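You operate a simulated robot arm through the tools that you are given. There is no shell and no other tool.

Carry out the task below with a simulated robot arm. There is one attempt and no reset: what you move stays moved.

Task
Take the brown book out of the press and weight it down.
Fine: wind the plate up to the top, tray back in; book on the worktop under the grey weight. Set down upright: grey weight.
Where things are to end (x, y in the base frame): brown drying book within 60 mm of [370, 540].
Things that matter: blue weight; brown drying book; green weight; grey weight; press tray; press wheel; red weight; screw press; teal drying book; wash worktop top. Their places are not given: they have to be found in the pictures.

The check looks at the end state, three seconds after you hand in, the way a careful person would. Anything else that was tipped, shoved, dropped, spilled or broken makes it a failure.

Robot
A 7-joint arm with a two-finger parallel gripper, fixed in place. Base frame: the origin is at the foot of the arm, x ahead of it, y to its left, z up; the work surface is at about z = 850. Readings come in mm, rad, newtons and seconds.
With the tool pointing down near the work surface it reaches from about 360 to 780 mm from the base axis. Its first joint turns from -2.897 to 2.897 rad. Payload 3.91 kg.
The tool frame sits at the grasp point between the pads (the TCP): z along the fingers, y along the line on which they close. The tips reach 30 mm beyond it. The gripper opens to 110 mm. The fingers are 20 mm wide and 10 mm thick; the gripper's body (48 by 112 mm) begins 55 mm behind the TCP.
Orientation is that of the tool frame in the base frame, as [roll, pitch, yaw] about the fixed x, y, z axes, in that order (R = Rz(yaw) Ry(pitch) Rx(roll)). With the fingers straight down and closing along the base's y, the tool's x points along the base's -x, its y along +y and its z along -z.

Tools
- The arm moves only by the tool play_rows. Its argument "targets" is a list of rows, each a list of 7 numbers: the shift along the tool's x, y, z in mm, then the turn, a rotation vector about the tool's x, y, z in rad, then the finger opening in mm, from 0 to 110. In form: [[dx, dy, dz, ax, ay, az, hand], ...]. A call has 1 to 20 rows; each row shifts and turns the commanded pose from where the row before left it, along the tool's axes as they then stand. A row lasts 0.2 s, in which the tool goes at most 50 mm and 0.15 rad; a call with a longer step from one row to the next is refused whole, and so is a gripper value outside its range. A pose out of reach is approached as far as the arm can. The call stops where the force on the tool passes 50 N (or 10 N more than at its start, if that is more) or the arm is blocked; 0.2 s more then pass. Each finger travels about 153 mm/s and halts on what it meets, pressing with about 28 N; the grip force reading is that of the motor and also rises with nothing between the fingers. The clock runs only during rows and for 0.2 s after the last one: add rows that do not move to give the fingers time. It gives the time, the measured TCP pose, the force on the tool (base axes), the opening and the grip force at its end, in the units of the frame above (readings bear some noise), with the torque about the TCP (base axes, N m) and any sound that the robot's microphone picked up.
- Cameras (640 x 400 px; columns grow to the right, rows downward): "scene" is fixed at [220, -500.5, 1579.9]; the picture's right is [-0.74, -0.68, 0.00], its down [-0.67, 0.73, -0.10] and it looks along [0.07, -0.07, -0.99] (base axes); focal length 214 px, centre (320, 200). "wrist" rides on the gripper at [77, 7, -115] in the tool frame; the picture's right is [-0.09, 1.00, 0.00], its down [-0.80, -0.07, -0.59] and it looks along [-0.59, -0.05, 0.80] (tool axes); focal length 270 px, centre (320, 200).
- grab_frame(camera): a new picture of that camera. No time passes.
- slide_trunk(by): slides the trunk up (or, below 0, down) by that many mm; the arm rides with it, the base frame stays. It gives what a move gives, with no picture.
- point_at(camera, pixels): for up to 12 pixels [column, row] of the newest picture of that camera ("zoom" is the newest enlarged one), the place [x, y, z] in the base frame of the surface seen there, good to about 2 mm. No time passes.
- close_up(camera, box): a new picture of the part [left, top, right, bottom] of that camera's present view, enlarged. No time passes.
- finish_job(): hands the job in; it is judged then, once.

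Unless the task says otherwise, let go and move clear before handing in.

The tools are called as a command line: name --pt "numbers of a row" for each row, then --argument value for the rest, lists and objects as JSON in quotes. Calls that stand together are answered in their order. play_rows: Moves the arm, as the interface text tells. Its arguments: {"type":"object","properties":{"targets":{"type":"array","items":{"type":"array","items":{"type":"number"}}}},"required":["targets"]} The other tools are called the same way: slide_trunk (by) slides the trunk up or down; grab_frame (camera) takes a picture; point_at (camera, pixels) gives the place of the surface under pixels of a picture; close_up (camera, box) takes an enlarged picture of a part of a camera's view; finish_job () hands the job in.

At the start:

```text
time_s: 0.0
position: [304.2, 145.9, 1466.8]
orientation: [3.141, 0.001, 3.141]
wrist_force: [-0.5, 0.6, 0.2]
torque: [0.02, -0.02, -0.02]
finger_gap: 109.9
grasp_force: 0.2
trunk travel left (down, up): [-575.0, 35.0]
```

scene: 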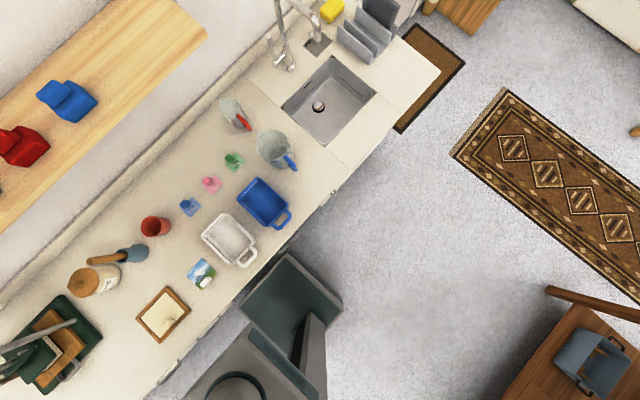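
wrist: 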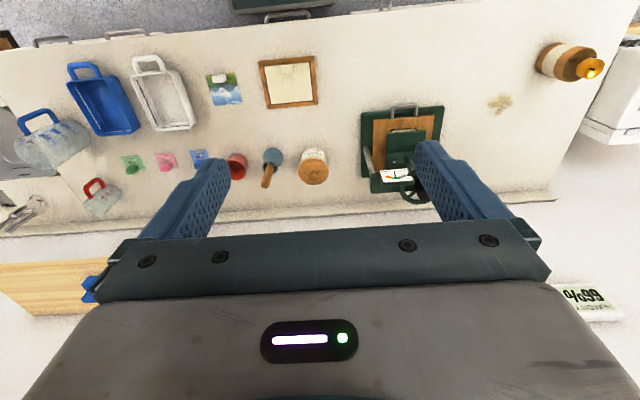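

The wrist picture shows a green press around (400,160), a counter with trays and small items, and a shelf with weights (blue, red) in the scene view. I'll take enlarged pictures to look at the press and the shelf.

close_up --camera "wrist" --box '[320, 80, 480, 220]'

close_up --camera "scene" --box '[0, 230, 220, 400]'

close_up --camera "scene" --box '[0, 40, 160, 200]'

```text
2.86 times, centred on (400, 150) of wrist
```

zoom: 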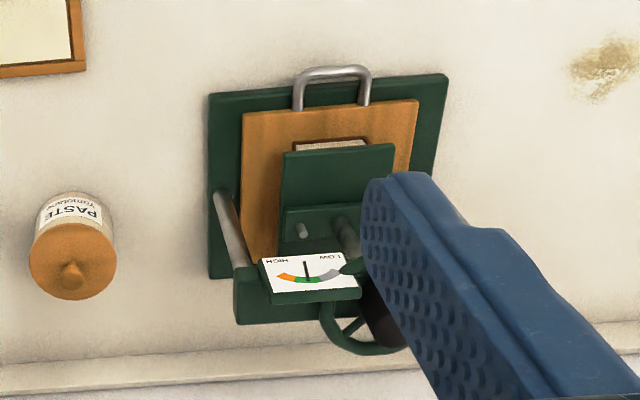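

```text
2.35 times, centred on (110, 315) of scene
```

zoom: 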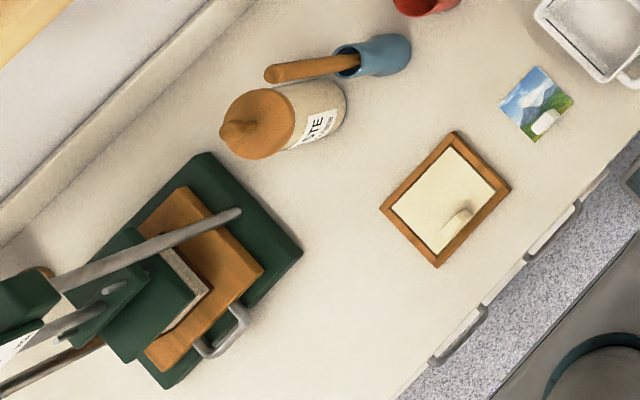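

```text
2.50 times, centred on (80, 120) of scene
```

zoom: 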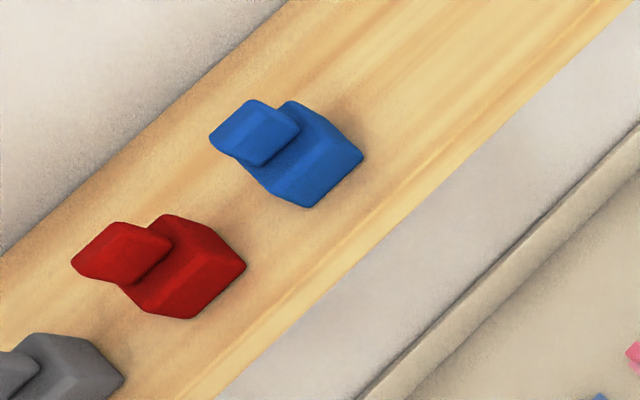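

The press, its tray with a book under the plate and a side wheel are visible; the weights sit on a shelf behind the counter. I'll measure places of these points in both pictures.

grab_frame --camera "wrist"

grab_frame --camera "scene"

point_at --camera "wrist" --pixels '[[404, 106], [380, 125], [412, 137], [425, 112], [442, 108], [367, 170], [400, 174], [408, 198], [396, 160], [375, 180], [500, 100], [313, 165]]'

point_at --camera "scene" --pixels '[[12, 190], [5, 192], [15, 140], [58, 90], [75, 100], [30, 155], [80, 60], [150, 60], [3, 190], [72, 338], [60, 370], [35, 345]]'

```text
taken
```

wrist: 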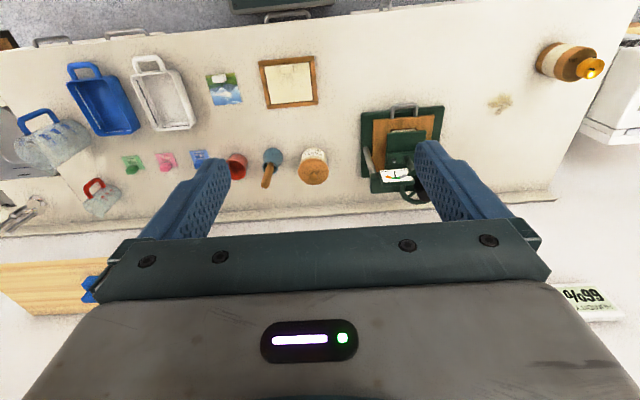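

```text
taken
```

scene: 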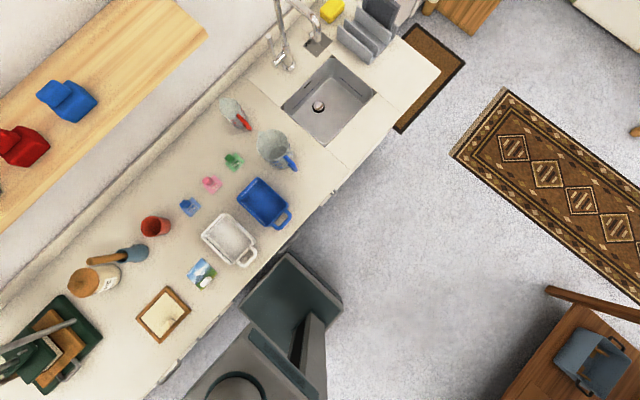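

```text
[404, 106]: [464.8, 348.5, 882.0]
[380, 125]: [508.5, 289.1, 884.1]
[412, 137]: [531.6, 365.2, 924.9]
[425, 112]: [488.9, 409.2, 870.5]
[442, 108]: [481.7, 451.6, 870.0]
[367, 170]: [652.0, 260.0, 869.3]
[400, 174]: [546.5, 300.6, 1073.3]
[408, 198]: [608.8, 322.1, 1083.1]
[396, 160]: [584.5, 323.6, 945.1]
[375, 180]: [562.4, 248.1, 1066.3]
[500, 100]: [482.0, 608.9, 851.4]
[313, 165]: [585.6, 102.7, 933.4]
```

```text
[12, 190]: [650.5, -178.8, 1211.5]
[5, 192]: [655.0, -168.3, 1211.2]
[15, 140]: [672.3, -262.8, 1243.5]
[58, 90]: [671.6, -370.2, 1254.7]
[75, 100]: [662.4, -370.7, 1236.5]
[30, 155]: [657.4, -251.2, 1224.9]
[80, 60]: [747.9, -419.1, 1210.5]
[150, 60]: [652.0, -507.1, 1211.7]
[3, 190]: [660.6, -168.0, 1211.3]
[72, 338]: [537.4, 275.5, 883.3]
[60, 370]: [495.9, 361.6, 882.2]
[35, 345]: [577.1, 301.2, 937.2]
```

The shelf is at z≈1211 with the weights on it, and the press tray handle is near (465,348,882). I'll shift the hand in +y so that the press lies between the fingers in the wrist view.

play_rows --pt "0 40 0 0 0 0 110" --pt "0 40 0 0 0 0 110" --pt "0 40 0 0 0 0 110" --pt "0 40 0 0 0 0 110" --pt "0 40 0 0 0 0 110" --pt "0 0 0 0 0 0 110"

grab_frame --camera "wrist"

close_up --camera "wrist" --box '[240, 80, 400, 220]'

```text
time_s: 1.4
position: [305.6, 345.0, 1466.4]
orientation: [3.14, 0.001, 3.141]
wrist_force: [-0.8, 0.5, -0.9]
torque: [0.05, -0.02, -0.01]
finger_gap: 110.0
grasp_force: 0.1
trunk travel left (down, up): [-575.0, 35.0]
```

```text
taken
```

wrist: 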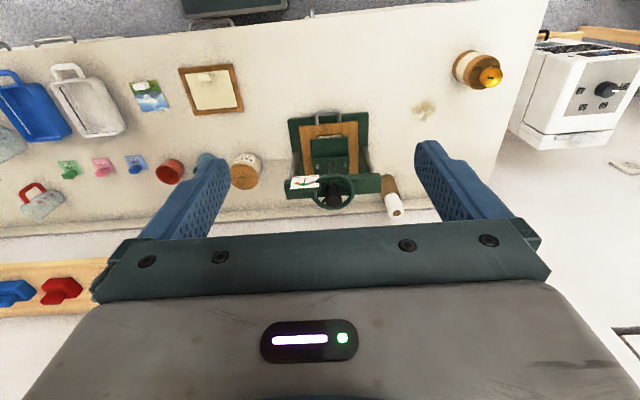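

```text
2.86 times, centred on (320, 150) of wrist
```

zoom: 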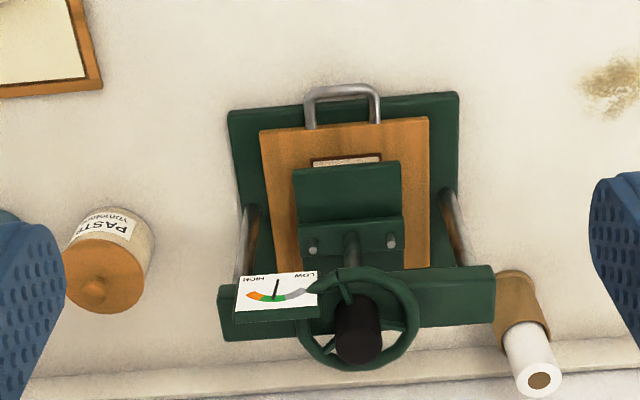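

The press is clear now: crossbeam with gauge, wheel with a black knob on top (zoom (360,320)), plate, tray with handle, and a brown book edge showing. I'll measure these.

point_at --camera "zoom" --pixels '[[360, 308], [360, 345], [415, 320], [300, 330], [340, 275], [345, 365], [445, 285], [240, 325], [345, 180], [345, 158], [340, 90], [300, 220]]'

point_at --camera "zoom" --pixels '[[235, 110], [455, 95], [262, 135], [428, 122], [430, 262], [300, 170], [400, 165], [310, 240], [310, 110], [375, 100], [312, 162], [382, 155]]'

close_up --camera "wrist" --box '[280, 150, 400, 220]'

```text
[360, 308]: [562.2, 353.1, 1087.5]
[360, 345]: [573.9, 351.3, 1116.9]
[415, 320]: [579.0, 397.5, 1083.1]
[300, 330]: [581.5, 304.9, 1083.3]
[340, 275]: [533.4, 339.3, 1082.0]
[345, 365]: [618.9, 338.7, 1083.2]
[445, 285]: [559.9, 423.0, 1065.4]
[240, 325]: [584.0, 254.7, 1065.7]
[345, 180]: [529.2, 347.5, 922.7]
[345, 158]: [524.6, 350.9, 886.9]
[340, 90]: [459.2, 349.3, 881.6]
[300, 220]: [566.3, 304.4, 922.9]
```

```text
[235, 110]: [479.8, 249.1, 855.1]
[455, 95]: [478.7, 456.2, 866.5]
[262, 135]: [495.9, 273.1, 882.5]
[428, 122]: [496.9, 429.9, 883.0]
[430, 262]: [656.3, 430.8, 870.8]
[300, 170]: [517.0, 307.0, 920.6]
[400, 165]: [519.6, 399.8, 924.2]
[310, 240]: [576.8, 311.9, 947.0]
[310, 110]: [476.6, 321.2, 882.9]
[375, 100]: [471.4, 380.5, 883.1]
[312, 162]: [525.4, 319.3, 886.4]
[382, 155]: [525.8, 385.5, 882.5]
```

```text
5.33 times, centred on (340, 185) of wrist
```

zoom: 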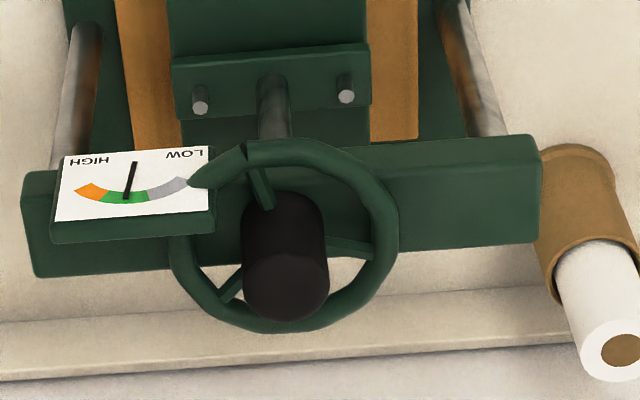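

The wheel is horizontal, centred near (576,351), rim at z≈1083, with a black centre hub rising to about z 1117. Next I'll move over toward the shelf to see the grey weight and the other weights.

play_rows --pt "0 -45 0 0 0 0 110" --pt "0 -45 0 0 0 0 110" --pt "0 -45 0 0 0 0 110" --pt "0 -45 0 0 0 0 110" --pt "0 -45 0 0 0 0 110" --pt "0 -45 0 0 0 0 110" --pt "0 -45 0 0 0 0 110" --pt "0 -45 0 0 0 0 110" --pt "-20 -45 0 0 0 0 110" --pt "-40 -45 0 0 0 0 110" --pt "-40 -45 0 0 0 0 110" --pt "0 0 0 0 0 0 110"

grab_frame --camera "wrist"

```text
refused: row 10 steps farther than a row can; nothing moved
```

```text
taken
```

wrist: 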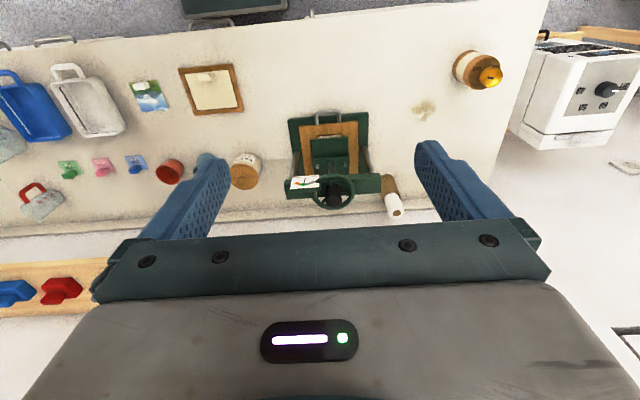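

The last call was refused because a row stepped beyond 50 mm. I'll repeat it with shorter diagonal rows.

play_rows --pt "0 -45 0 0 0 0 110" --pt "0 -45 0 0 0 0 110" --pt "0 -45 0 0 0 0 110" --pt "0 -45 0 0 0 0 110" --pt "0 -45 0 0 0 0 110" --pt "0 -45 0 0 0 0 110" --pt "0 -45 0 0 0 0 110" --pt "0 -45 0 0 0 0 110" --pt "-20 -40 0 0 0 0 110" --pt "-30 -35 0 0 0 0 110" --pt "-40 -15 0 0 0 0 110" --pt "-40 0 0 0 0 0 110" --pt "0 0 0 0 0 0 110"

grab_frame --camera "wrist"

```text
time_s: 4.2
position: [433.7, -104.8, 1467.2]
orientation: [-3.14, 0.0, 3.14]
wrist_force: [0.1, 0.7, 0.6]
torque: [-0.01, -0.02, -0.02]
finger_gap: 110.5
grasp_force: 0.1
trunk travel left (down, up): [-575.0, 35.0]
```

```text
taken
```

wrist: 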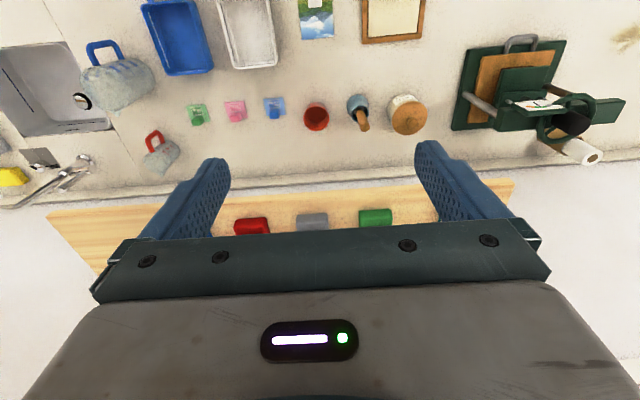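

The red, grey and green weights show at about (252,226), (312,222), (375,217). I'll move forward about 130 mm so they come into clear view between the fingers.

play_rows --pt "-45 0 0 0 0 0 110" --pt "-45 -10 0 0 0 0 110" --pt "-40 -10 0 0 0 0 110" --pt "0 0 0 0 0 0 110"

grab_frame --camera "wrist"

close_up --camera "wrist" --box '[200, 120, 440, 240]'

```text
time_s: 5.2
position: [532.9, -114.4, 1443.8]
orientation: [3.141, 0.005, -3.141]
wrist_force: [1.0, 0.3, 0.2]
torque: [-0.05, -0.01, -0.02]
finger_gap: 110.0
grasp_force: 0.0
out of reach, approached as far as the arm can: row 2, 3
trunk travel left (down, up): [-575.0, 35.0]
```

```text
taken
```

wrist: 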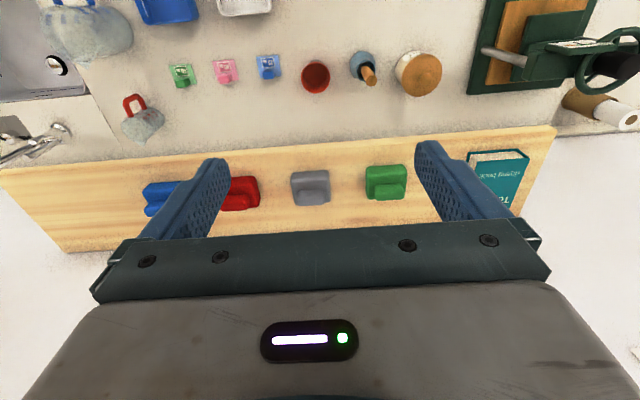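

```text
2.67 times, centred on (320, 180) of wrist
```

zoom: 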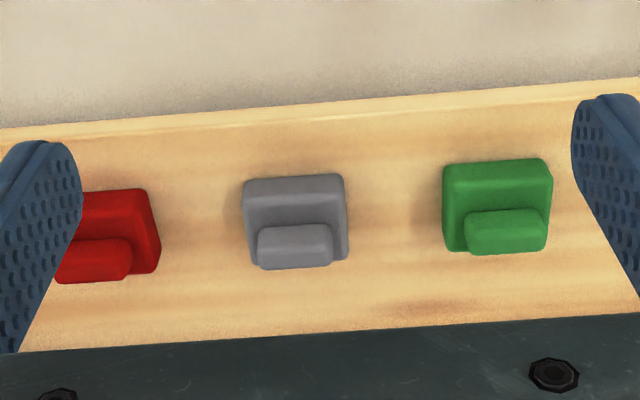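

The grey weight is at zoom (295,220), between red and green; the teal book is further along on the shelf. I'll measure the grey weight and neighbours.

point_at --camera "zoom" --pixels '[[250, 185], [335, 180], [290, 195], [250, 215], [345, 215], [265, 232], [325, 228], [295, 245], [262, 262], [330, 258], [300, 265], [300, 140]]'

point_at --camera "wrist" --pixels '[[310, 175], [310, 187], [310, 197], [385, 170], [385, 187], [240, 182], [500, 160], [480, 160], [520, 160], [300, 150], [300, 235], [540, 130]]'

```text
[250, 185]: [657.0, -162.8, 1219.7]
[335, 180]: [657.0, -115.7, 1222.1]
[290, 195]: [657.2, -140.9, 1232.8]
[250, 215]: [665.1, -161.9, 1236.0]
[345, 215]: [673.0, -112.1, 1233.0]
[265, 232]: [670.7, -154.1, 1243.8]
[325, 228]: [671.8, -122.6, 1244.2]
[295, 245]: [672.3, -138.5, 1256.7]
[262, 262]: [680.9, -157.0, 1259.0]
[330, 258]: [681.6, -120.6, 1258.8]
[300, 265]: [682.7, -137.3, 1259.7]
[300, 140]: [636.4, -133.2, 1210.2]
```

```text
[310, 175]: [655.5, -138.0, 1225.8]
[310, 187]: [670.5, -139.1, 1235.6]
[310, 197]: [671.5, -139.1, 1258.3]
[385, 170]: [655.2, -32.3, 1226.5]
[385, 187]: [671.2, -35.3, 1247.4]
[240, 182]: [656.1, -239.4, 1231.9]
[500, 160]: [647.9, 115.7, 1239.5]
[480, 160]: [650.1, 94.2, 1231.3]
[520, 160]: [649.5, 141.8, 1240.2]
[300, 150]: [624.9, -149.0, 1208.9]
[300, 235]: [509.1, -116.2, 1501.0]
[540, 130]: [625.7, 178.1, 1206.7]
```

The grey weight has a ~50 mm body (x from 656, y −163…−113, z 1211–1236) with a handle ridge up to z≈1260. Now I'll go back over the press to work on the wheel.

play_rows --pt "45 0 0 0 0 0 110" --pt "45 0 0 0 0 0 110" --pt "30 35 0 0 0 0 110" --pt "20 40 0 0 0 0 110" --pt "0 45 0 0 0 0 110" --pt "0 45 0 0 0 0 110" --pt "0 45 0 0 0 0 110" --pt "0 45 0 0 0 0 110" --pt "0 45 0 0 0 0 110" --pt "0 45 0 0 0 0 110" --pt "0 45 10 0 0 0 110" --pt "0 40 25 0 0 0 110" --pt "0 25 40 0 0 0 110" --pt "0 0 45 0 0 0 110" --pt "0 0 30 0 0 0 110" --pt "0 0 0 0 0 0 110"

grab_frame --camera "wrist"

```text
time_s: 8.6
position: [391.5, 342.5, 1293.3]
orientation: [-3.141, -0.001, -3.142]
wrist_force: [-0.2, 0.0, -0.6]
torque: [-0.01, 0.02, 0.0]
finger_gap: 109.9
grasp_force: 0.0
trunk travel left (down, up): [-575.0, 35.0]
```

```text
taken
```

wrist: 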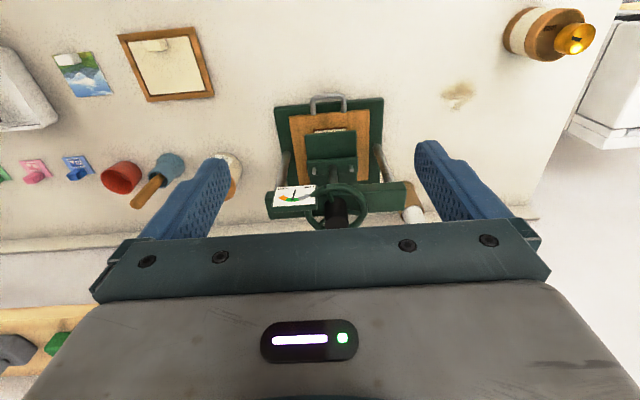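

The wheel is at about (340,205), partly low in the view. I'll move a bit forward to see it better and check the book under the plate.

play_rows --pt "-45 5 0 0 0 0 110" --pt "-30 4 0 0 0 0 110" --pt "0 0 0 0 0 0 110"

close_up --camera "wrist" --box '[240, 60, 440, 240]'

```text
time_s: 9.4
position: [467.2, 350.9, 1293.7]
orientation: [-3.141, -0.001, -3.141]
wrist_force: [-0.3, 0.1, -0.4]
torque: [-0.03, 0.02, -0.02]
finger_gap: 109.9
grasp_force: 0.0
trunk travel left (down, up): [-575.0, 35.0]
```

```text
2.22 times, centred on (340, 150) of wrist
```

zoom: 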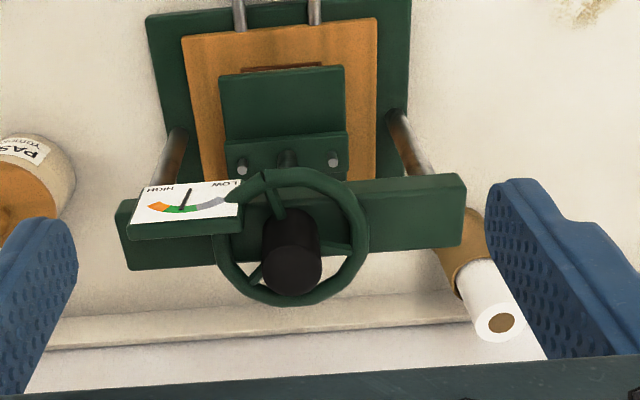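

point_at --camera "zoom" --pixels '[[292, 250], [292, 285], [268, 270], [316, 270], [292, 265], [285, 225], [265, 172], [292, 302], [220, 240], [366, 240], [165, 210], [500, 320]]'

point_at --camera "zoom" --pixels '[[240, 165], [332, 160], [285, 158], [460, 180], [120, 230], [455, 240], [282, 68], [225, 90], [340, 85], [285, 100], [285, 130], [480, 270]]'

```text
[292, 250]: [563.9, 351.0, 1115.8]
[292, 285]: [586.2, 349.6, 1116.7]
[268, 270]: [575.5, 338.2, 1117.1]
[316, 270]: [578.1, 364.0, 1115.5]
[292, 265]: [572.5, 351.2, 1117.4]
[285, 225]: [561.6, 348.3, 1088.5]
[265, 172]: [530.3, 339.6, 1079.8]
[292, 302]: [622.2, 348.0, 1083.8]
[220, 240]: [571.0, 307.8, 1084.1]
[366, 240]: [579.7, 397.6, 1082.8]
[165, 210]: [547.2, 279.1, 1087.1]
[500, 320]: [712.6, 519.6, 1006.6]
```

```text
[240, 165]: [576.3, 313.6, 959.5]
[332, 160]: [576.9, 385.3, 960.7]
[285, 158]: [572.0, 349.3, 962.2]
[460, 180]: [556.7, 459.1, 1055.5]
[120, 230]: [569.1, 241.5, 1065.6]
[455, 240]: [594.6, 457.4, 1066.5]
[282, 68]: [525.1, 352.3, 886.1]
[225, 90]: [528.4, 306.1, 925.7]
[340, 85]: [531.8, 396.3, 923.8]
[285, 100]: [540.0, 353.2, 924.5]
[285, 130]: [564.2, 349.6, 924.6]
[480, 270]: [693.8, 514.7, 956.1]
```

The hub is about 28 mm across, centred at (576,351), top z≈1117. I'll go above it and test how far the hand can turn clockwise (seen from above) to wind up for a counter-clockwise stroke.

play_rows --pt "-45 0 15 0 0 0 110" --pt "-45 0 20 0 0 0 90" --pt "-19 0 40 0 0 0 70" --pt "0 0 30 0 0 0 60" --pt "0 0 14 0 0 0.15 60" --pt "0 0 0 0 0 0.15 60" --pt "0 0 0 0 0 0.15 60" --pt "0 0 0 0 0 0.15 60" --pt "0 0 0 0 0 0.15 60" --pt "0 0 0 0 0 0.15 60" --pt "0 0 0 0 0 0.15 60" --pt "0 0 0 0 0 0.15 60" --pt "0 0 0 0 0 0.15 60" --pt "0 0 0 0 0 0.15 60" --pt "0 0 0 0 0 0 60"

grab_frame --camera "wrist"

grab_frame --camera "scene"

```text
time_s: 12.6
position: [576.5, 350.6, 1173.8]
orientation: [3.141, 0.001, 1.641]
wrist_force: [-0.3, -0.9, 0.7]
torque: [0.0, 0.0, 0.02]
finger_gap: 59.9
grasp_force: 0.1
trunk travel left (down, up): [-575.0, 35.0]
```

```text
taken
```

wrist: 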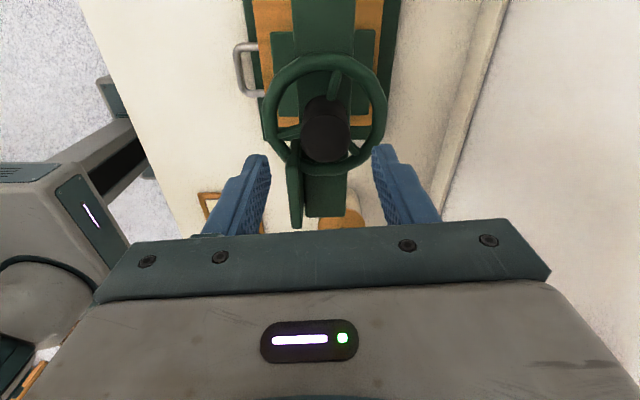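

```text
taken
```

scene: 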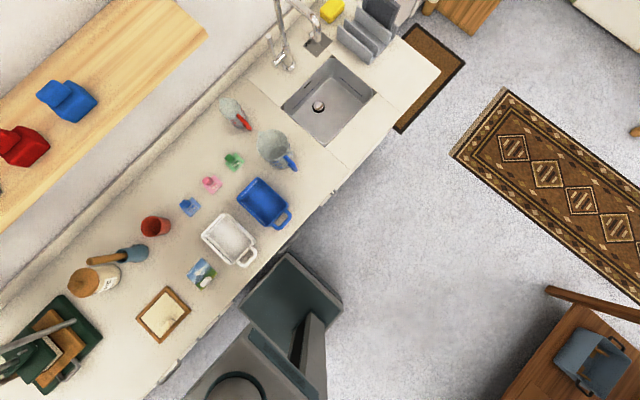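

The hand turned 1.5 rad clockwise without a limit. I'll continue turning to find the limit.

play_rows --pt "0 0 0 0 0 0.15 60" --pt "0 0 0 0 0 0.15 60" --pt "0 0 0 0 0 0.15 60" --pt "0 0 0 0 0 0.15 60" --pt "0 0 0 0 0 0.15 60" --pt "0 0 0 0 0 0.15 60" --pt "0 0 0 0 0 0.15 60" --pt "0 0 0 0 0 0.15 60" --pt "0 0 0 0 0 0.15 60" --pt "0 0 0 0 0 0.15 60" --pt "0 0 0 0 0 0 60"

```text
time_s: 14.9
position: [560.4, 362.2, 1146.2]
orientation: [-3.074, 0.119, 0.181]
wrist_force: [-3.9, -0.3, 6.9]
torque: [-0.2, 0.07, -0.09]
finger_gap: 59.1
grasp_force: 0.1
trunk travel left (down, up): [-575.0, 35.0]
stopped in row 11: the force on the tool passed its limit at 78 N (the readings are from after the stop); the commanded pose is now the measured one
```

Past about 2.8 rad the arm strained: it dipped to z 1146, tilted and touched something (78 N). I'll look before moving.

grab_frame --camera "wrist"

grab_frame --camera "scene"

```text
taken
```

wrist: 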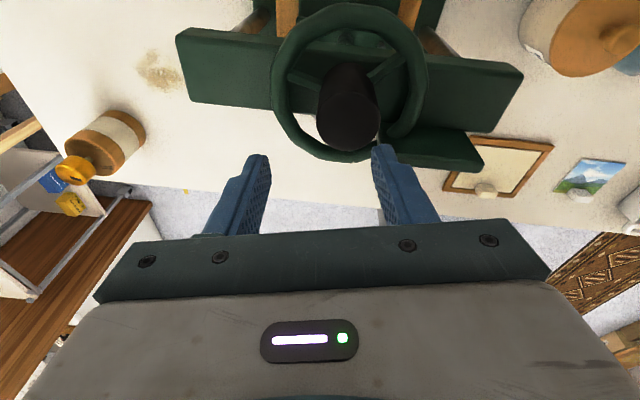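

```text
taken
```

scene: 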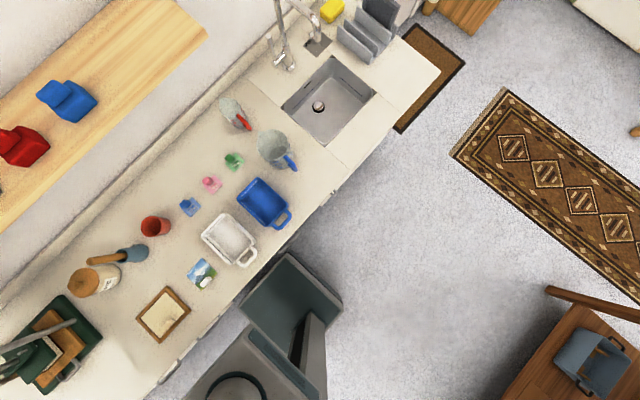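

The hand reached its turning limit near yaw ≈0.2 and dipped onto the hub. I'll lift, straighten the tool and turn back a little to about yaw 0.5.

play_rows --pt "0 0 -30 0 0 0 60" --pt "0 0 -10 -0.034 0.06 -0.1 60" --pt "0 0 0 -0.034 0.06 -0.1 60" --pt "0 0 0 0 0 -0.12 60" --pt "0 0 0 0 0 0 60"

grab_frame --camera "wrist"

```text
time_s: 16.1
position: [563.0, 353.9, 1181.8]
orientation: [-3.133, -0.009, 0.497]
wrist_force: [0.4, -0.1, 0.9]
torque: [0.04, -0.02, -0.01]
finger_gap: 60.0
grasp_force: 0.0
out of reach, approached as far as the arm can: row 1
trunk travel left (down, up): [-575.0, 35.0]
```

```text
taken
```

wrist: 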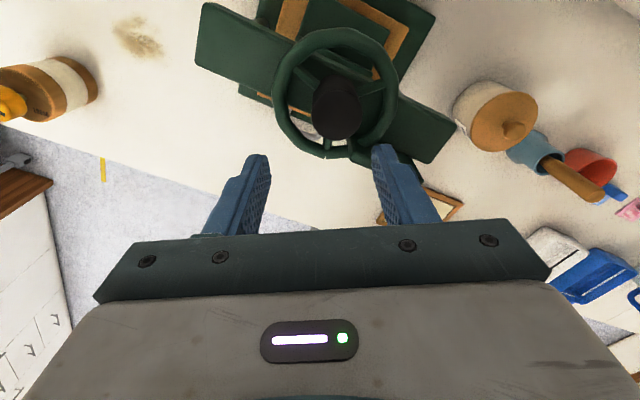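

Now at yaw 0.5 with the tool straight. I'll check the hub centre from this viewpoint before closing on it.

point_at --camera "wrist" --pixels '[[337, 107], [337, 130], [318, 120], [357, 120], [337, 120], [337, 32], [280, 100], [392, 100], [337, 154]]'

play_rows --pt "10 8.9 0 -0.0086 -0.009 0 60" --pt "0 0 0 0 0 0 60"

```text
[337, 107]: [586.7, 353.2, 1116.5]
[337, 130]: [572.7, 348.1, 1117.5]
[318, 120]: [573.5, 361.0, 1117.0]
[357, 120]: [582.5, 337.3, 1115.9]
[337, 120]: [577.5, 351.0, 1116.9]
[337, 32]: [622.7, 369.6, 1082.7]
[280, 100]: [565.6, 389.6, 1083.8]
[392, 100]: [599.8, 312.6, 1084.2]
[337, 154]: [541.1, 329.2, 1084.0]
```

```text
time_s: 16.7
position: [575.7, 352.0, 1180.4]
orientation: [3.141, 0.001, 0.498]
wrist_force: [0.9, -0.5, 0.3]
torque: [-0.01, -0.01, 0.02]
finger_gap: 60.2
grasp_force: 0.1
trunk travel left (down, up): [-575.0, 35.0]
```

The hub centre reads (577,350.5), and I'm above it. I'll lower so the tips stop just above the rim, grip the hub, and turn counter-clockwise about 1.2 rad as a first trial.

play_rows --pt "0 0 30 0 0 0 60" --pt "0 0 27 0 0 0 60" --pt "0 0 0 0 0 0 15" --pt "0 0 0 0 0 0 15" --pt "0 0 0 0 0 0 15"

grab_frame --camera "wrist"

```text
time_s: 17.9
position: [577.0, 347.8, 1123.0]
orientation: [3.14, 0.0, 0.494]
wrist_force: [7.0, -10.8, 0.4]
torque: [-0.34, -0.43, -0.04]
finger_gap: 35.1
grasp_force: 44.7
trunk travel left (down, up): [-575.0, 35.0]
```

```text
taken
```

wrist: 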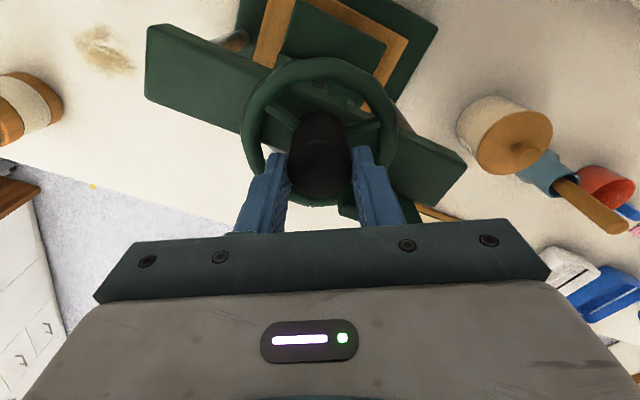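

The fingers hold the hub at 35 mm opening with a side load of about 12 N along tool y, so the hub is a few mm off. I'll shift along tool y to relieve it.

play_rows --pt "0 4 0 0 0 0 15" --pt "0 0 0 0 0 0 15"

```text
time_s: 18.5
position: [576.6, 348.7, 1123.6]
orientation: [-3.14, 0.001, 0.498]
wrist_force: [2.9, -1.1, 2.1]
torque: [-0.47, -0.55, 0.11]
finger_gap: 35.1
grasp_force: 44.8
trunk travel left (down, up): [-575.0, 35.0]
```

The side load is gone. Now turn counter-clockwise about 1.2 rad and check the gauge, plate and reading.

play_rows --pt "0 0 0 0 0 -0.1 15" --pt "0 0 0 0 0 -0.1 15" --pt "0 0 0 0 0 -0.1 15" --pt "0 0 0 0 0 -0.1 15" --pt "0 0 0 0 0 -0.1 15" --pt "0 0 0 0 0 -0.1 15" --pt "0 0 0 0 0 -0.1 15" --pt "0 0 0 0 0 -0.1 15" --pt "0 0 0 0 0 -0.1 15" --pt "0 0 0 0 0 -0.1 15" --pt "0 0 0 0 0 -0.1 15" --pt "0 0 0 0 0 -0.1 15" --pt "0 0 0 0 0 0 15"

grab_frame --camera "wrist"

close_up --camera "scene" --box '[0, 280, 160, 400]'

```text
time_s: 21.3
position: [580.1, 347.0, 1124.7]
orientation: [3.139, 0.001, 1.697]
wrist_force: [12.7, 1.5, 8.6]
torque: [-0.1, -0.23, 0.02]
finger_gap: 34.9
grasp_force: 44.7
trunk travel left (down, up): [-575.0, 35.0]
```

```text
taken
```

wrist: 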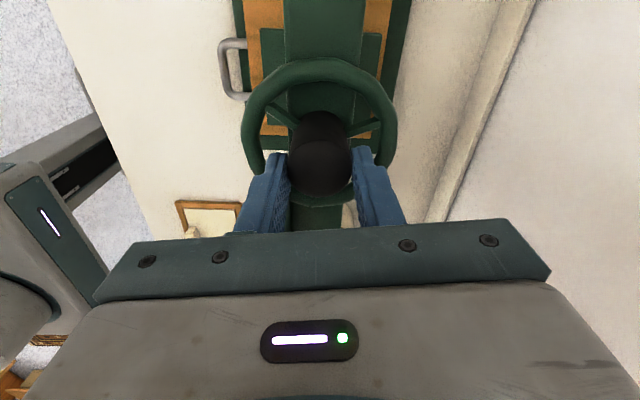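

```text
3.33 times, centred on (80, 340) of scene
```

zoom: 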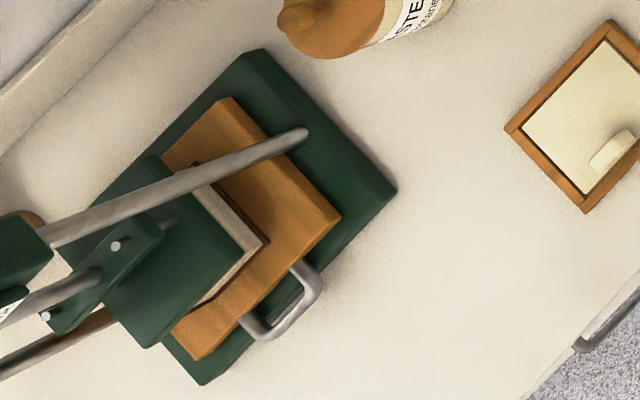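

The wheel appears to turn with the hand. I'll measure the plate height from the scene view to learn whether it rose.

point_at --camera "zoom" --pixels '[[170, 260], [200, 240], [150, 300], [115, 246], [90, 280], [235, 245], [220, 270], [190, 185], [215, 210]]'

```text
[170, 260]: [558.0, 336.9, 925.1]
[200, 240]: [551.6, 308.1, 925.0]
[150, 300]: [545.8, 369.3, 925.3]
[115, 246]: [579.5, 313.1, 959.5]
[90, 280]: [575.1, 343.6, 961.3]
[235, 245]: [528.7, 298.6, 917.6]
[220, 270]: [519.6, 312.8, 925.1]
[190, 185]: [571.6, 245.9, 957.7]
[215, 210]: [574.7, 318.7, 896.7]
```

The spokes moved by about 65° with the hand, so the wheel turns, but the plate barely rose (925), so the pitch is small. I'll keep turning counter-clockwise by another 2.7 rad and watch the loads.

play_rows --pt "0 2 0 0 0 -0.15 15" --pt "0 0 0 0 0 -0.15 15" --pt "0 0 0 0 0 -0.15 15" --pt "0 0 0 0 0 -0.15 15" --pt "0 0 0 0 0 -0.15 15" --pt "0 0 0 0 0 -0.15 15" --pt "0 0 0 0 0 -0.15 15" --pt "0 0 0 0 0 -0.15 15" --pt "0 0 0 0 0 -0.15 15" --pt "0 0 0 0 0 -0.15 15" --pt "0 0 0 0 0 0 15"

grab_frame --camera "wrist"

close_up --camera "scene" --box '[0, 280, 160, 400]'

point_at --camera "zoom" --pixels '[[170, 260], [200, 240], [150, 300], [115, 246]]'

```text
time_s: 23.7
position: [583.8, 349.8, 1124.6]
orientation: [3.138, 0.004, -3.084]
wrist_force: [25.2, 14.2, 17.0]
torque: [0.54, -0.03, 0.01]
finger_gap: 35.1
grasp_force: 45.0
trunk travel left (down, up): [-575.0, 35.0]
```

```text
taken
```

wrist: 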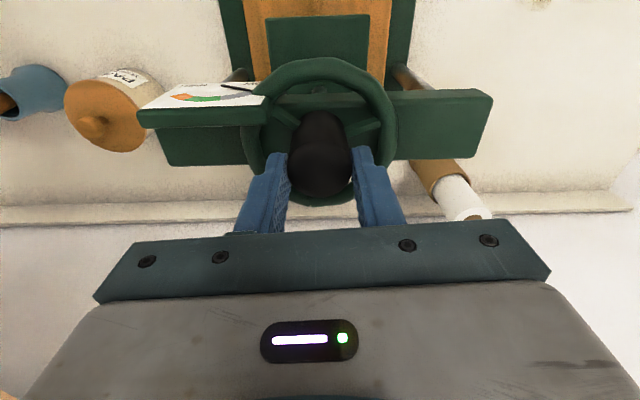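

```text
3.33 times, centred on (80, 340) of scene
```

zoom: 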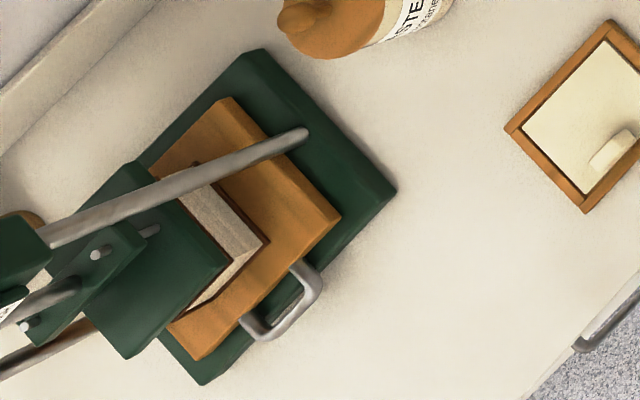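

```text
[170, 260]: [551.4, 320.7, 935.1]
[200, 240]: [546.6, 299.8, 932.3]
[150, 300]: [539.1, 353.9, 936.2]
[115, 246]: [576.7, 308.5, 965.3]
```

The plate rose to ≈935 and the gauge swings to LOW, so counter-clockwise raises. I'll relieve the side load by shifting the hand to the measured place and continue turning.

play_rows --pt "-5 2 -3 0 0 0 15" --pt "0 0 0 0 0 0 15" --pt "0 0 0 0 0 -0.15 15" --pt "0 0 0 0 0 -0.15 15" --pt "0 0 0 0 0 -0.15 15" --pt "0 0 0 0 0 -0.15 15" --pt "0 0 0 0 0 -0.15 15" --pt "0 0 0 0 0 -0.15 15" --pt "0 0 0 0 0 -0.15 15" --pt "0 0 0 0 0 -0.15 15" --pt "0 0 0 0 0 0 15"

close_up --camera "scene" --box '[0, 280, 160, 400]'

point_at --camera "zoom" --pixels '[[170, 260], [200, 240], [150, 300], [130, 270]]'

```text
time_s: 26.1
position: [580.6, 352.6, 1124.3]
orientation: [3.136, -0.006, -1.882]
wrist_force: [-33.4, 5.0, -32.2]
torque: [0.18, 0.48, 0.01]
finger_gap: 34.9
grasp_force: 45.0
trunk travel left (down, up): [-575.0, 35.0]
```

```text
3.33 times, centred on (80, 340) of scene
```

zoom: 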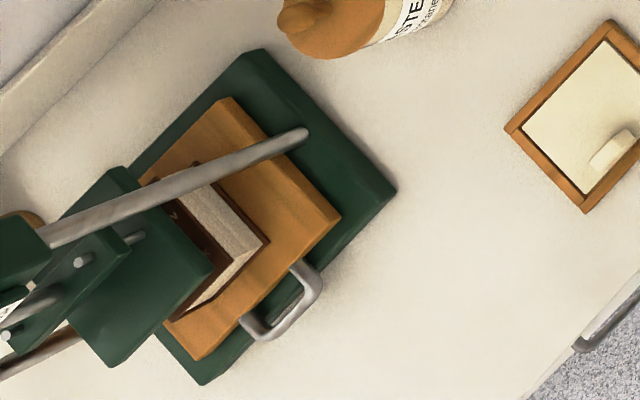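

```text
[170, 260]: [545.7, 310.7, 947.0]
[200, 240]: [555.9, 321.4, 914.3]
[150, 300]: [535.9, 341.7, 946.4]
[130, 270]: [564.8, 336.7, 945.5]
```

The plate is now at ≈946 (about 9 mm per rad) and the brown book cover shows. I'll relieve the load (shift −x and down 3) and turn a further 0.9 rad.

play_rows --pt "1.5 5 3 0 0 0 15" --pt "0 0 0 0 0 0 15" --pt "0 0 0 0 0 -0.15 15" --pt "0 0 0 0 0 -0.15 15" --pt "0 0 0 0 0 -0.15 15" --pt "0 0 0 0 0 -0.15 15" --pt "0 0 0 0 0 -0.15 15" --pt "0 0 0 0 0 -0.15 15" --pt "0 0 0 0 0 0 15"

close_up --camera "scene" --box '[0, 280, 160, 400]'

point_at --camera "zoom" --pixels '[[170, 270], [200, 240], [150, 300], [130, 270]]'

grab_frame --camera "wrist"

```text
time_s: 28.1
position: [582.1, 348.9, 1124.0]
orientation: [-3.141, -0.003, -0.99]
wrist_force: [-5.1, -0.1, -2.5]
torque: [-0.38, 0.3, -1.17]
finger_gap: 35.1
grasp_force: 45.5
trunk travel left (down, up): [-575.0, 35.0]
```

```text
3.33 times, centred on (80, 340) of scene
```

zoom: 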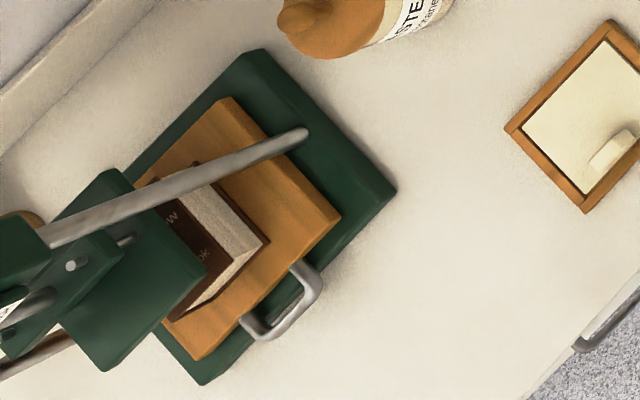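

```text
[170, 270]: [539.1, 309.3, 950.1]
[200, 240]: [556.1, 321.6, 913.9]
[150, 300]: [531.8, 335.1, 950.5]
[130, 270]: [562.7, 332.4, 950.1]
```

```text
taken
```

wrist: 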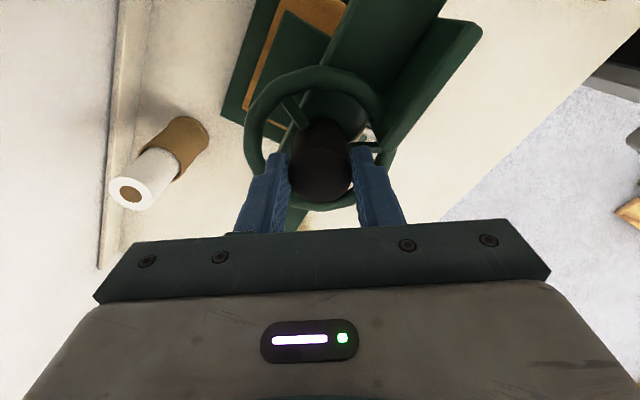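

The plate reads ≈950 and a steady torque of −1.17 N m about z appeared, with the spokes slipping relative to the hand: likely the top stop. I'll turn 0.3 rad more to confirm it no longer rises.

play_rows --pt "0 0 0 0 0 -0.1 15" --pt "0 0 0 0 0 -0.1 15" --pt "0 0 0 0 0 -0.1 15" --pt "0 0 0 0 0 0 15"

close_up --camera "scene" --box '[0, 280, 160, 400]'

point_at --camera "zoom" --pixels '[[170, 270], [200, 240], [150, 300], [130, 270], [210, 215], [170, 215], [255, 245]]'

grab_frame --camera "wrist"

```text
time_s: 29.1
position: [578.7, 351.3, 1125.2]
orientation: [3.141, 0.002, -0.688]
wrist_force: [-6.8, -1.5, -0.4]
torque: [0.02, 0.2, -1.23]
finger_gap: 35.0
grasp_force: 45.4
trunk travel left (down, up): [-575.0, 35.0]
```

```text
3.33 times, centred on (80, 340) of scene
```

zoom: 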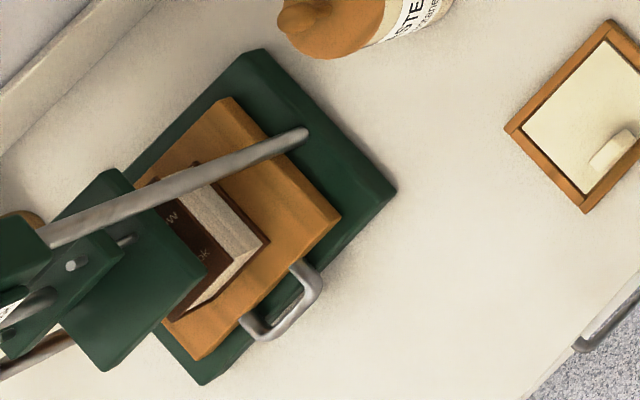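

```text
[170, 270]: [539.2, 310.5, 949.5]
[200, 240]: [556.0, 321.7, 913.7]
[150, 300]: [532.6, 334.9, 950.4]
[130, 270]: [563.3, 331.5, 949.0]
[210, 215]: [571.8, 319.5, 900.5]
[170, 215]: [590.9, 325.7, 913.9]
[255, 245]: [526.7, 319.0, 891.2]
```

```text
taken
```

wrist: 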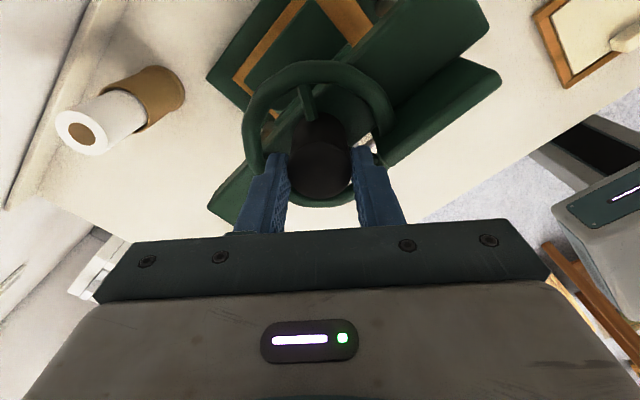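

The plate stays at ≈950 with a steady torque, so it is at its top stop. I'll open, lift off the hub and turn the hand back to yaw ≈ π/2.

play_rows --pt "0 0 0 0 0 0.05 60" --pt "0 0 0 0 0 0 60" --pt "0 0 -30 0 0 0 60" --pt "0 0 -40 0 0 0 60" --pt "0 0 -40 0 0 0.15 60" --pt "0 0 0 0 0 0.15 60" --pt "0 0 0 0 0 0.15 60" --pt "0 0 0 0 0 0.15 60" --pt "0 0 0 0 0 0.15 60" --pt "0 0 0 0 0 0.15 60" --pt "0 0 0 0 0 0.15 60" --pt "0 0 0 0 0 0.15 60" --pt "0 0 0 0 0 0.15 60" --pt "0 0 0 0 0 0.15 60" --pt "0 0 0 0 0 0.15 60" --pt "0 0 0 0 0 0.15 60" --pt "0 0 0 0 0 0.15 60" --pt "0 0 0 0 0 0.15 60" --pt "0 0 0 0 0 0.15 60" --pt "0 0 0 0 0 0.15 60"

grab_frame --camera "wrist"

```text
time_s: 33.3
position: [579.0, 351.1, 1234.8]
orientation: [-3.141, 0.001, -3.14]
wrist_force: [0.0, -0.7, 0.4]
torque: [-0.02, 0.01, -0.01]
finger_gap: 59.9
grasp_force: 0.1
trunk travel left (down, up): [-575.0, 35.0]
```

```text
taken
```

wrist: 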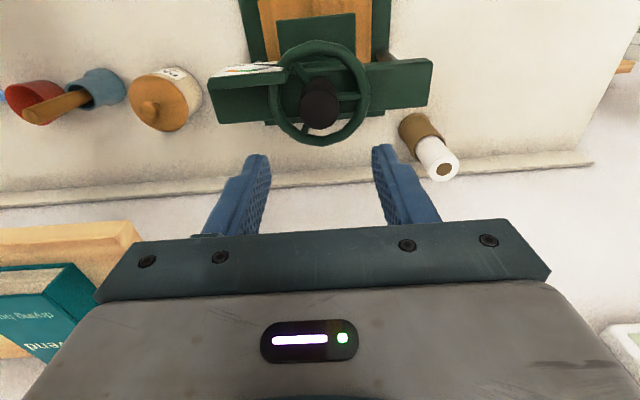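

The hub is released and clear. I'll back away from the press and lower the hand to look at the tray, book and handle from the front.

play_rows --pt "45 0 0 0 0 0 60" --pt "45 0 0 0 0 0 60" --pt "45 0 0 0 0 0 60" --pt "45 0 10 0 0 0 60" --pt "40 0 25 0 0 0 60" --pt "29 0 30 0 0 0 60" --pt "0 0 40 0 0 0 60" --pt "0 0 0 0 0 0 60"

grab_frame --camera "wrist"

close_up --camera "wrist" --box '[220, 80, 420, 240]'

```text
time_s: 35.1
position: [330.3, 349.5, 1128.5]
orientation: [3.141, 0.002, -3.137]
wrist_force: [0.5, 0.5, 0.3]
torque: [-0.01, -0.01, -0.01]
finger_gap: 59.9
grasp_force: 0.1
trunk travel left (down, up): [-575.0, 35.0]
```

```text
taken
```

wrist: 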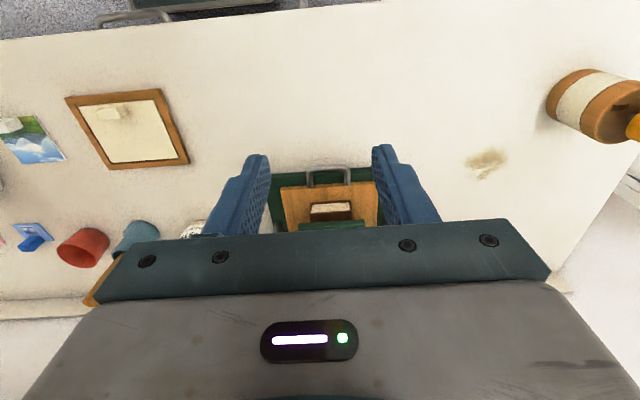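

```text
2.50 times, centred on (320, 160) of wrist
```

zoom: 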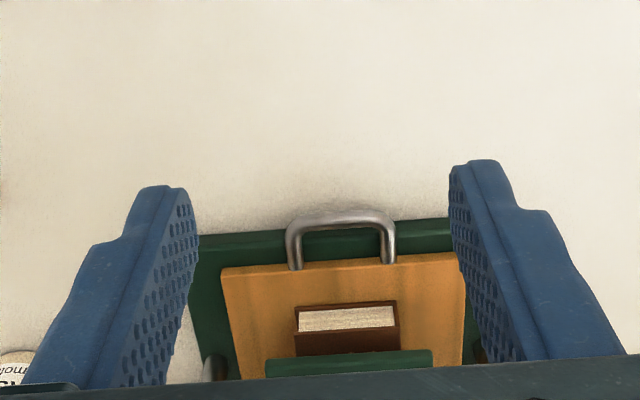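

The handle, tray and book's page end are visible. I'll measure the handle bar and the book front.

point_at --camera "zoom" --pixels '[[340, 211], [340, 216], [340, 222], [293, 250], [388, 245], [340, 240], [320, 260], [340, 265], [297, 310], [396, 308], [345, 320], [345, 345]]'

point_at --camera "zoom" --pixels '[[294, 240], [310, 215], [370, 213], [390, 230], [225, 270], [455, 258], [300, 348], [398, 345], [350, 358], [345, 235], [200, 245], [445, 225]]'

```text
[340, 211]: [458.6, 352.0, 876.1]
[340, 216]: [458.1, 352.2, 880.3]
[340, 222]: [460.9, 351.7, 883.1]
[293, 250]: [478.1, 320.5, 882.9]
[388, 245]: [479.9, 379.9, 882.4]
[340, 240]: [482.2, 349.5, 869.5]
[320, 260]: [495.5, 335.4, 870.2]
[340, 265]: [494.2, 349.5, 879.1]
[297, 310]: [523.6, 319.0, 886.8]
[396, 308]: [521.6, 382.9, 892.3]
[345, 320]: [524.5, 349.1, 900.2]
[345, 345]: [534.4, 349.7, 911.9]
```

```text
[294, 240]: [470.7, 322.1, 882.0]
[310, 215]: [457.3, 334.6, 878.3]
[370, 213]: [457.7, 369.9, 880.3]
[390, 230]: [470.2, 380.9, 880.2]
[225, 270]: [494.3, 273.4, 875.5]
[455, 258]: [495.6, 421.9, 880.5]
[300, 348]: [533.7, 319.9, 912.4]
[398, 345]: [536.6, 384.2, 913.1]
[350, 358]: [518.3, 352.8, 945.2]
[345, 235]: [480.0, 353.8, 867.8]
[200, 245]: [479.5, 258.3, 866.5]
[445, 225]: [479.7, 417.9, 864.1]
```

The bar of the handle runs along y at x≈461, z 874–883; the book is y 319–384, front x≈523, top 914. I'll turn the hand to yaw π/2 and lean it 0.2 rad away from the press for clearance.

play_rows --pt "0 0 0 0 0 0.15 60" --pt "0 0 0 0 0 0.15 60" --pt "0 0 0 0 0 0.15 60" --pt "0 0 0 0 0 0.15 60" --pt "0 0 0 0 0 0.15 60" --pt "0 0 0 0 0 0.15 60" --pt "0 0 0 0 0 0.15 60" --pt "0 0 0 0 0 0.15 60" --pt "0 0 0 0 0 0.15 60" --pt "0 0 0 0 0 0.15 60" --pt "0 0 0 0 0 0.075 40" --pt "0 0 0 -0.1 0 0 28" --pt "0 0 0 -0.1 0 0 28" --pt "0 0 0 0 0 0 28"

grab_frame --camera "wrist"

```text
time_s: 38.1
position: [331.2, 349.6, 1130.1]
orientation: [2.94, -0.001, 1.571]
wrist_force: [-0.5, 0.9, -1.6]
torque: [-0.01, 0.01, -0.01]
finger_gap: 27.9
grasp_force: 0.0
trunk travel left (down, up): [-575.0, 35.0]
```

```text
taken
```

wrist: 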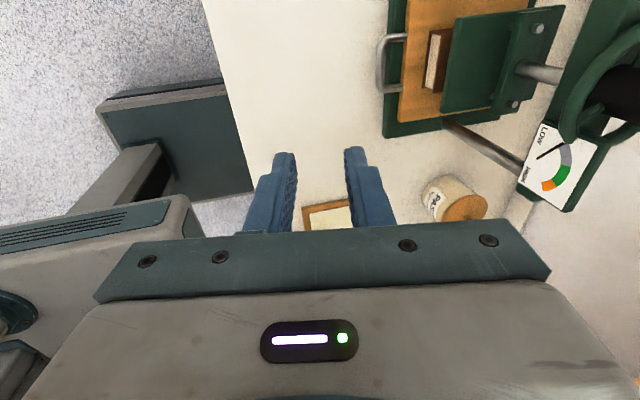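

The lean worked and the gauge reads LOW. I'll move down and forward to just above the handle bar.

play_rows --pt "0.28 10.64 36.86 0 0 0 28" --pt "0.28 10.64 36.86 0 0 0 28" --pt "0.28 10.64 36.86 0 0 0 28" --pt "0.28 10.64 36.86 0 0 0 28" --pt "0.28 10.64 36.86 0 0 0 28" --pt "0 30.9 31.8 0 0 0 28" --pt "0 0 0 0 0 0 28"

grab_frame --camera "wrist"

```text
time_s: 39.7
position: [455.7, 351.7, 934.8]
orientation: [2.94, 0.0, 1.573]
wrist_force: [-0.3, 0.2, -0.3]
torque: [-0.01, 0.02, 0.01]
finger_gap: 28.1
grasp_force: 0.0
trunk travel left (down, up): [-575.0, 35.0]
```

```text
taken
```

wrist: 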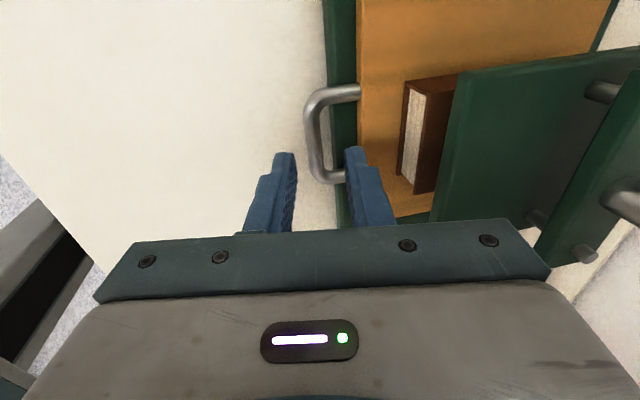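

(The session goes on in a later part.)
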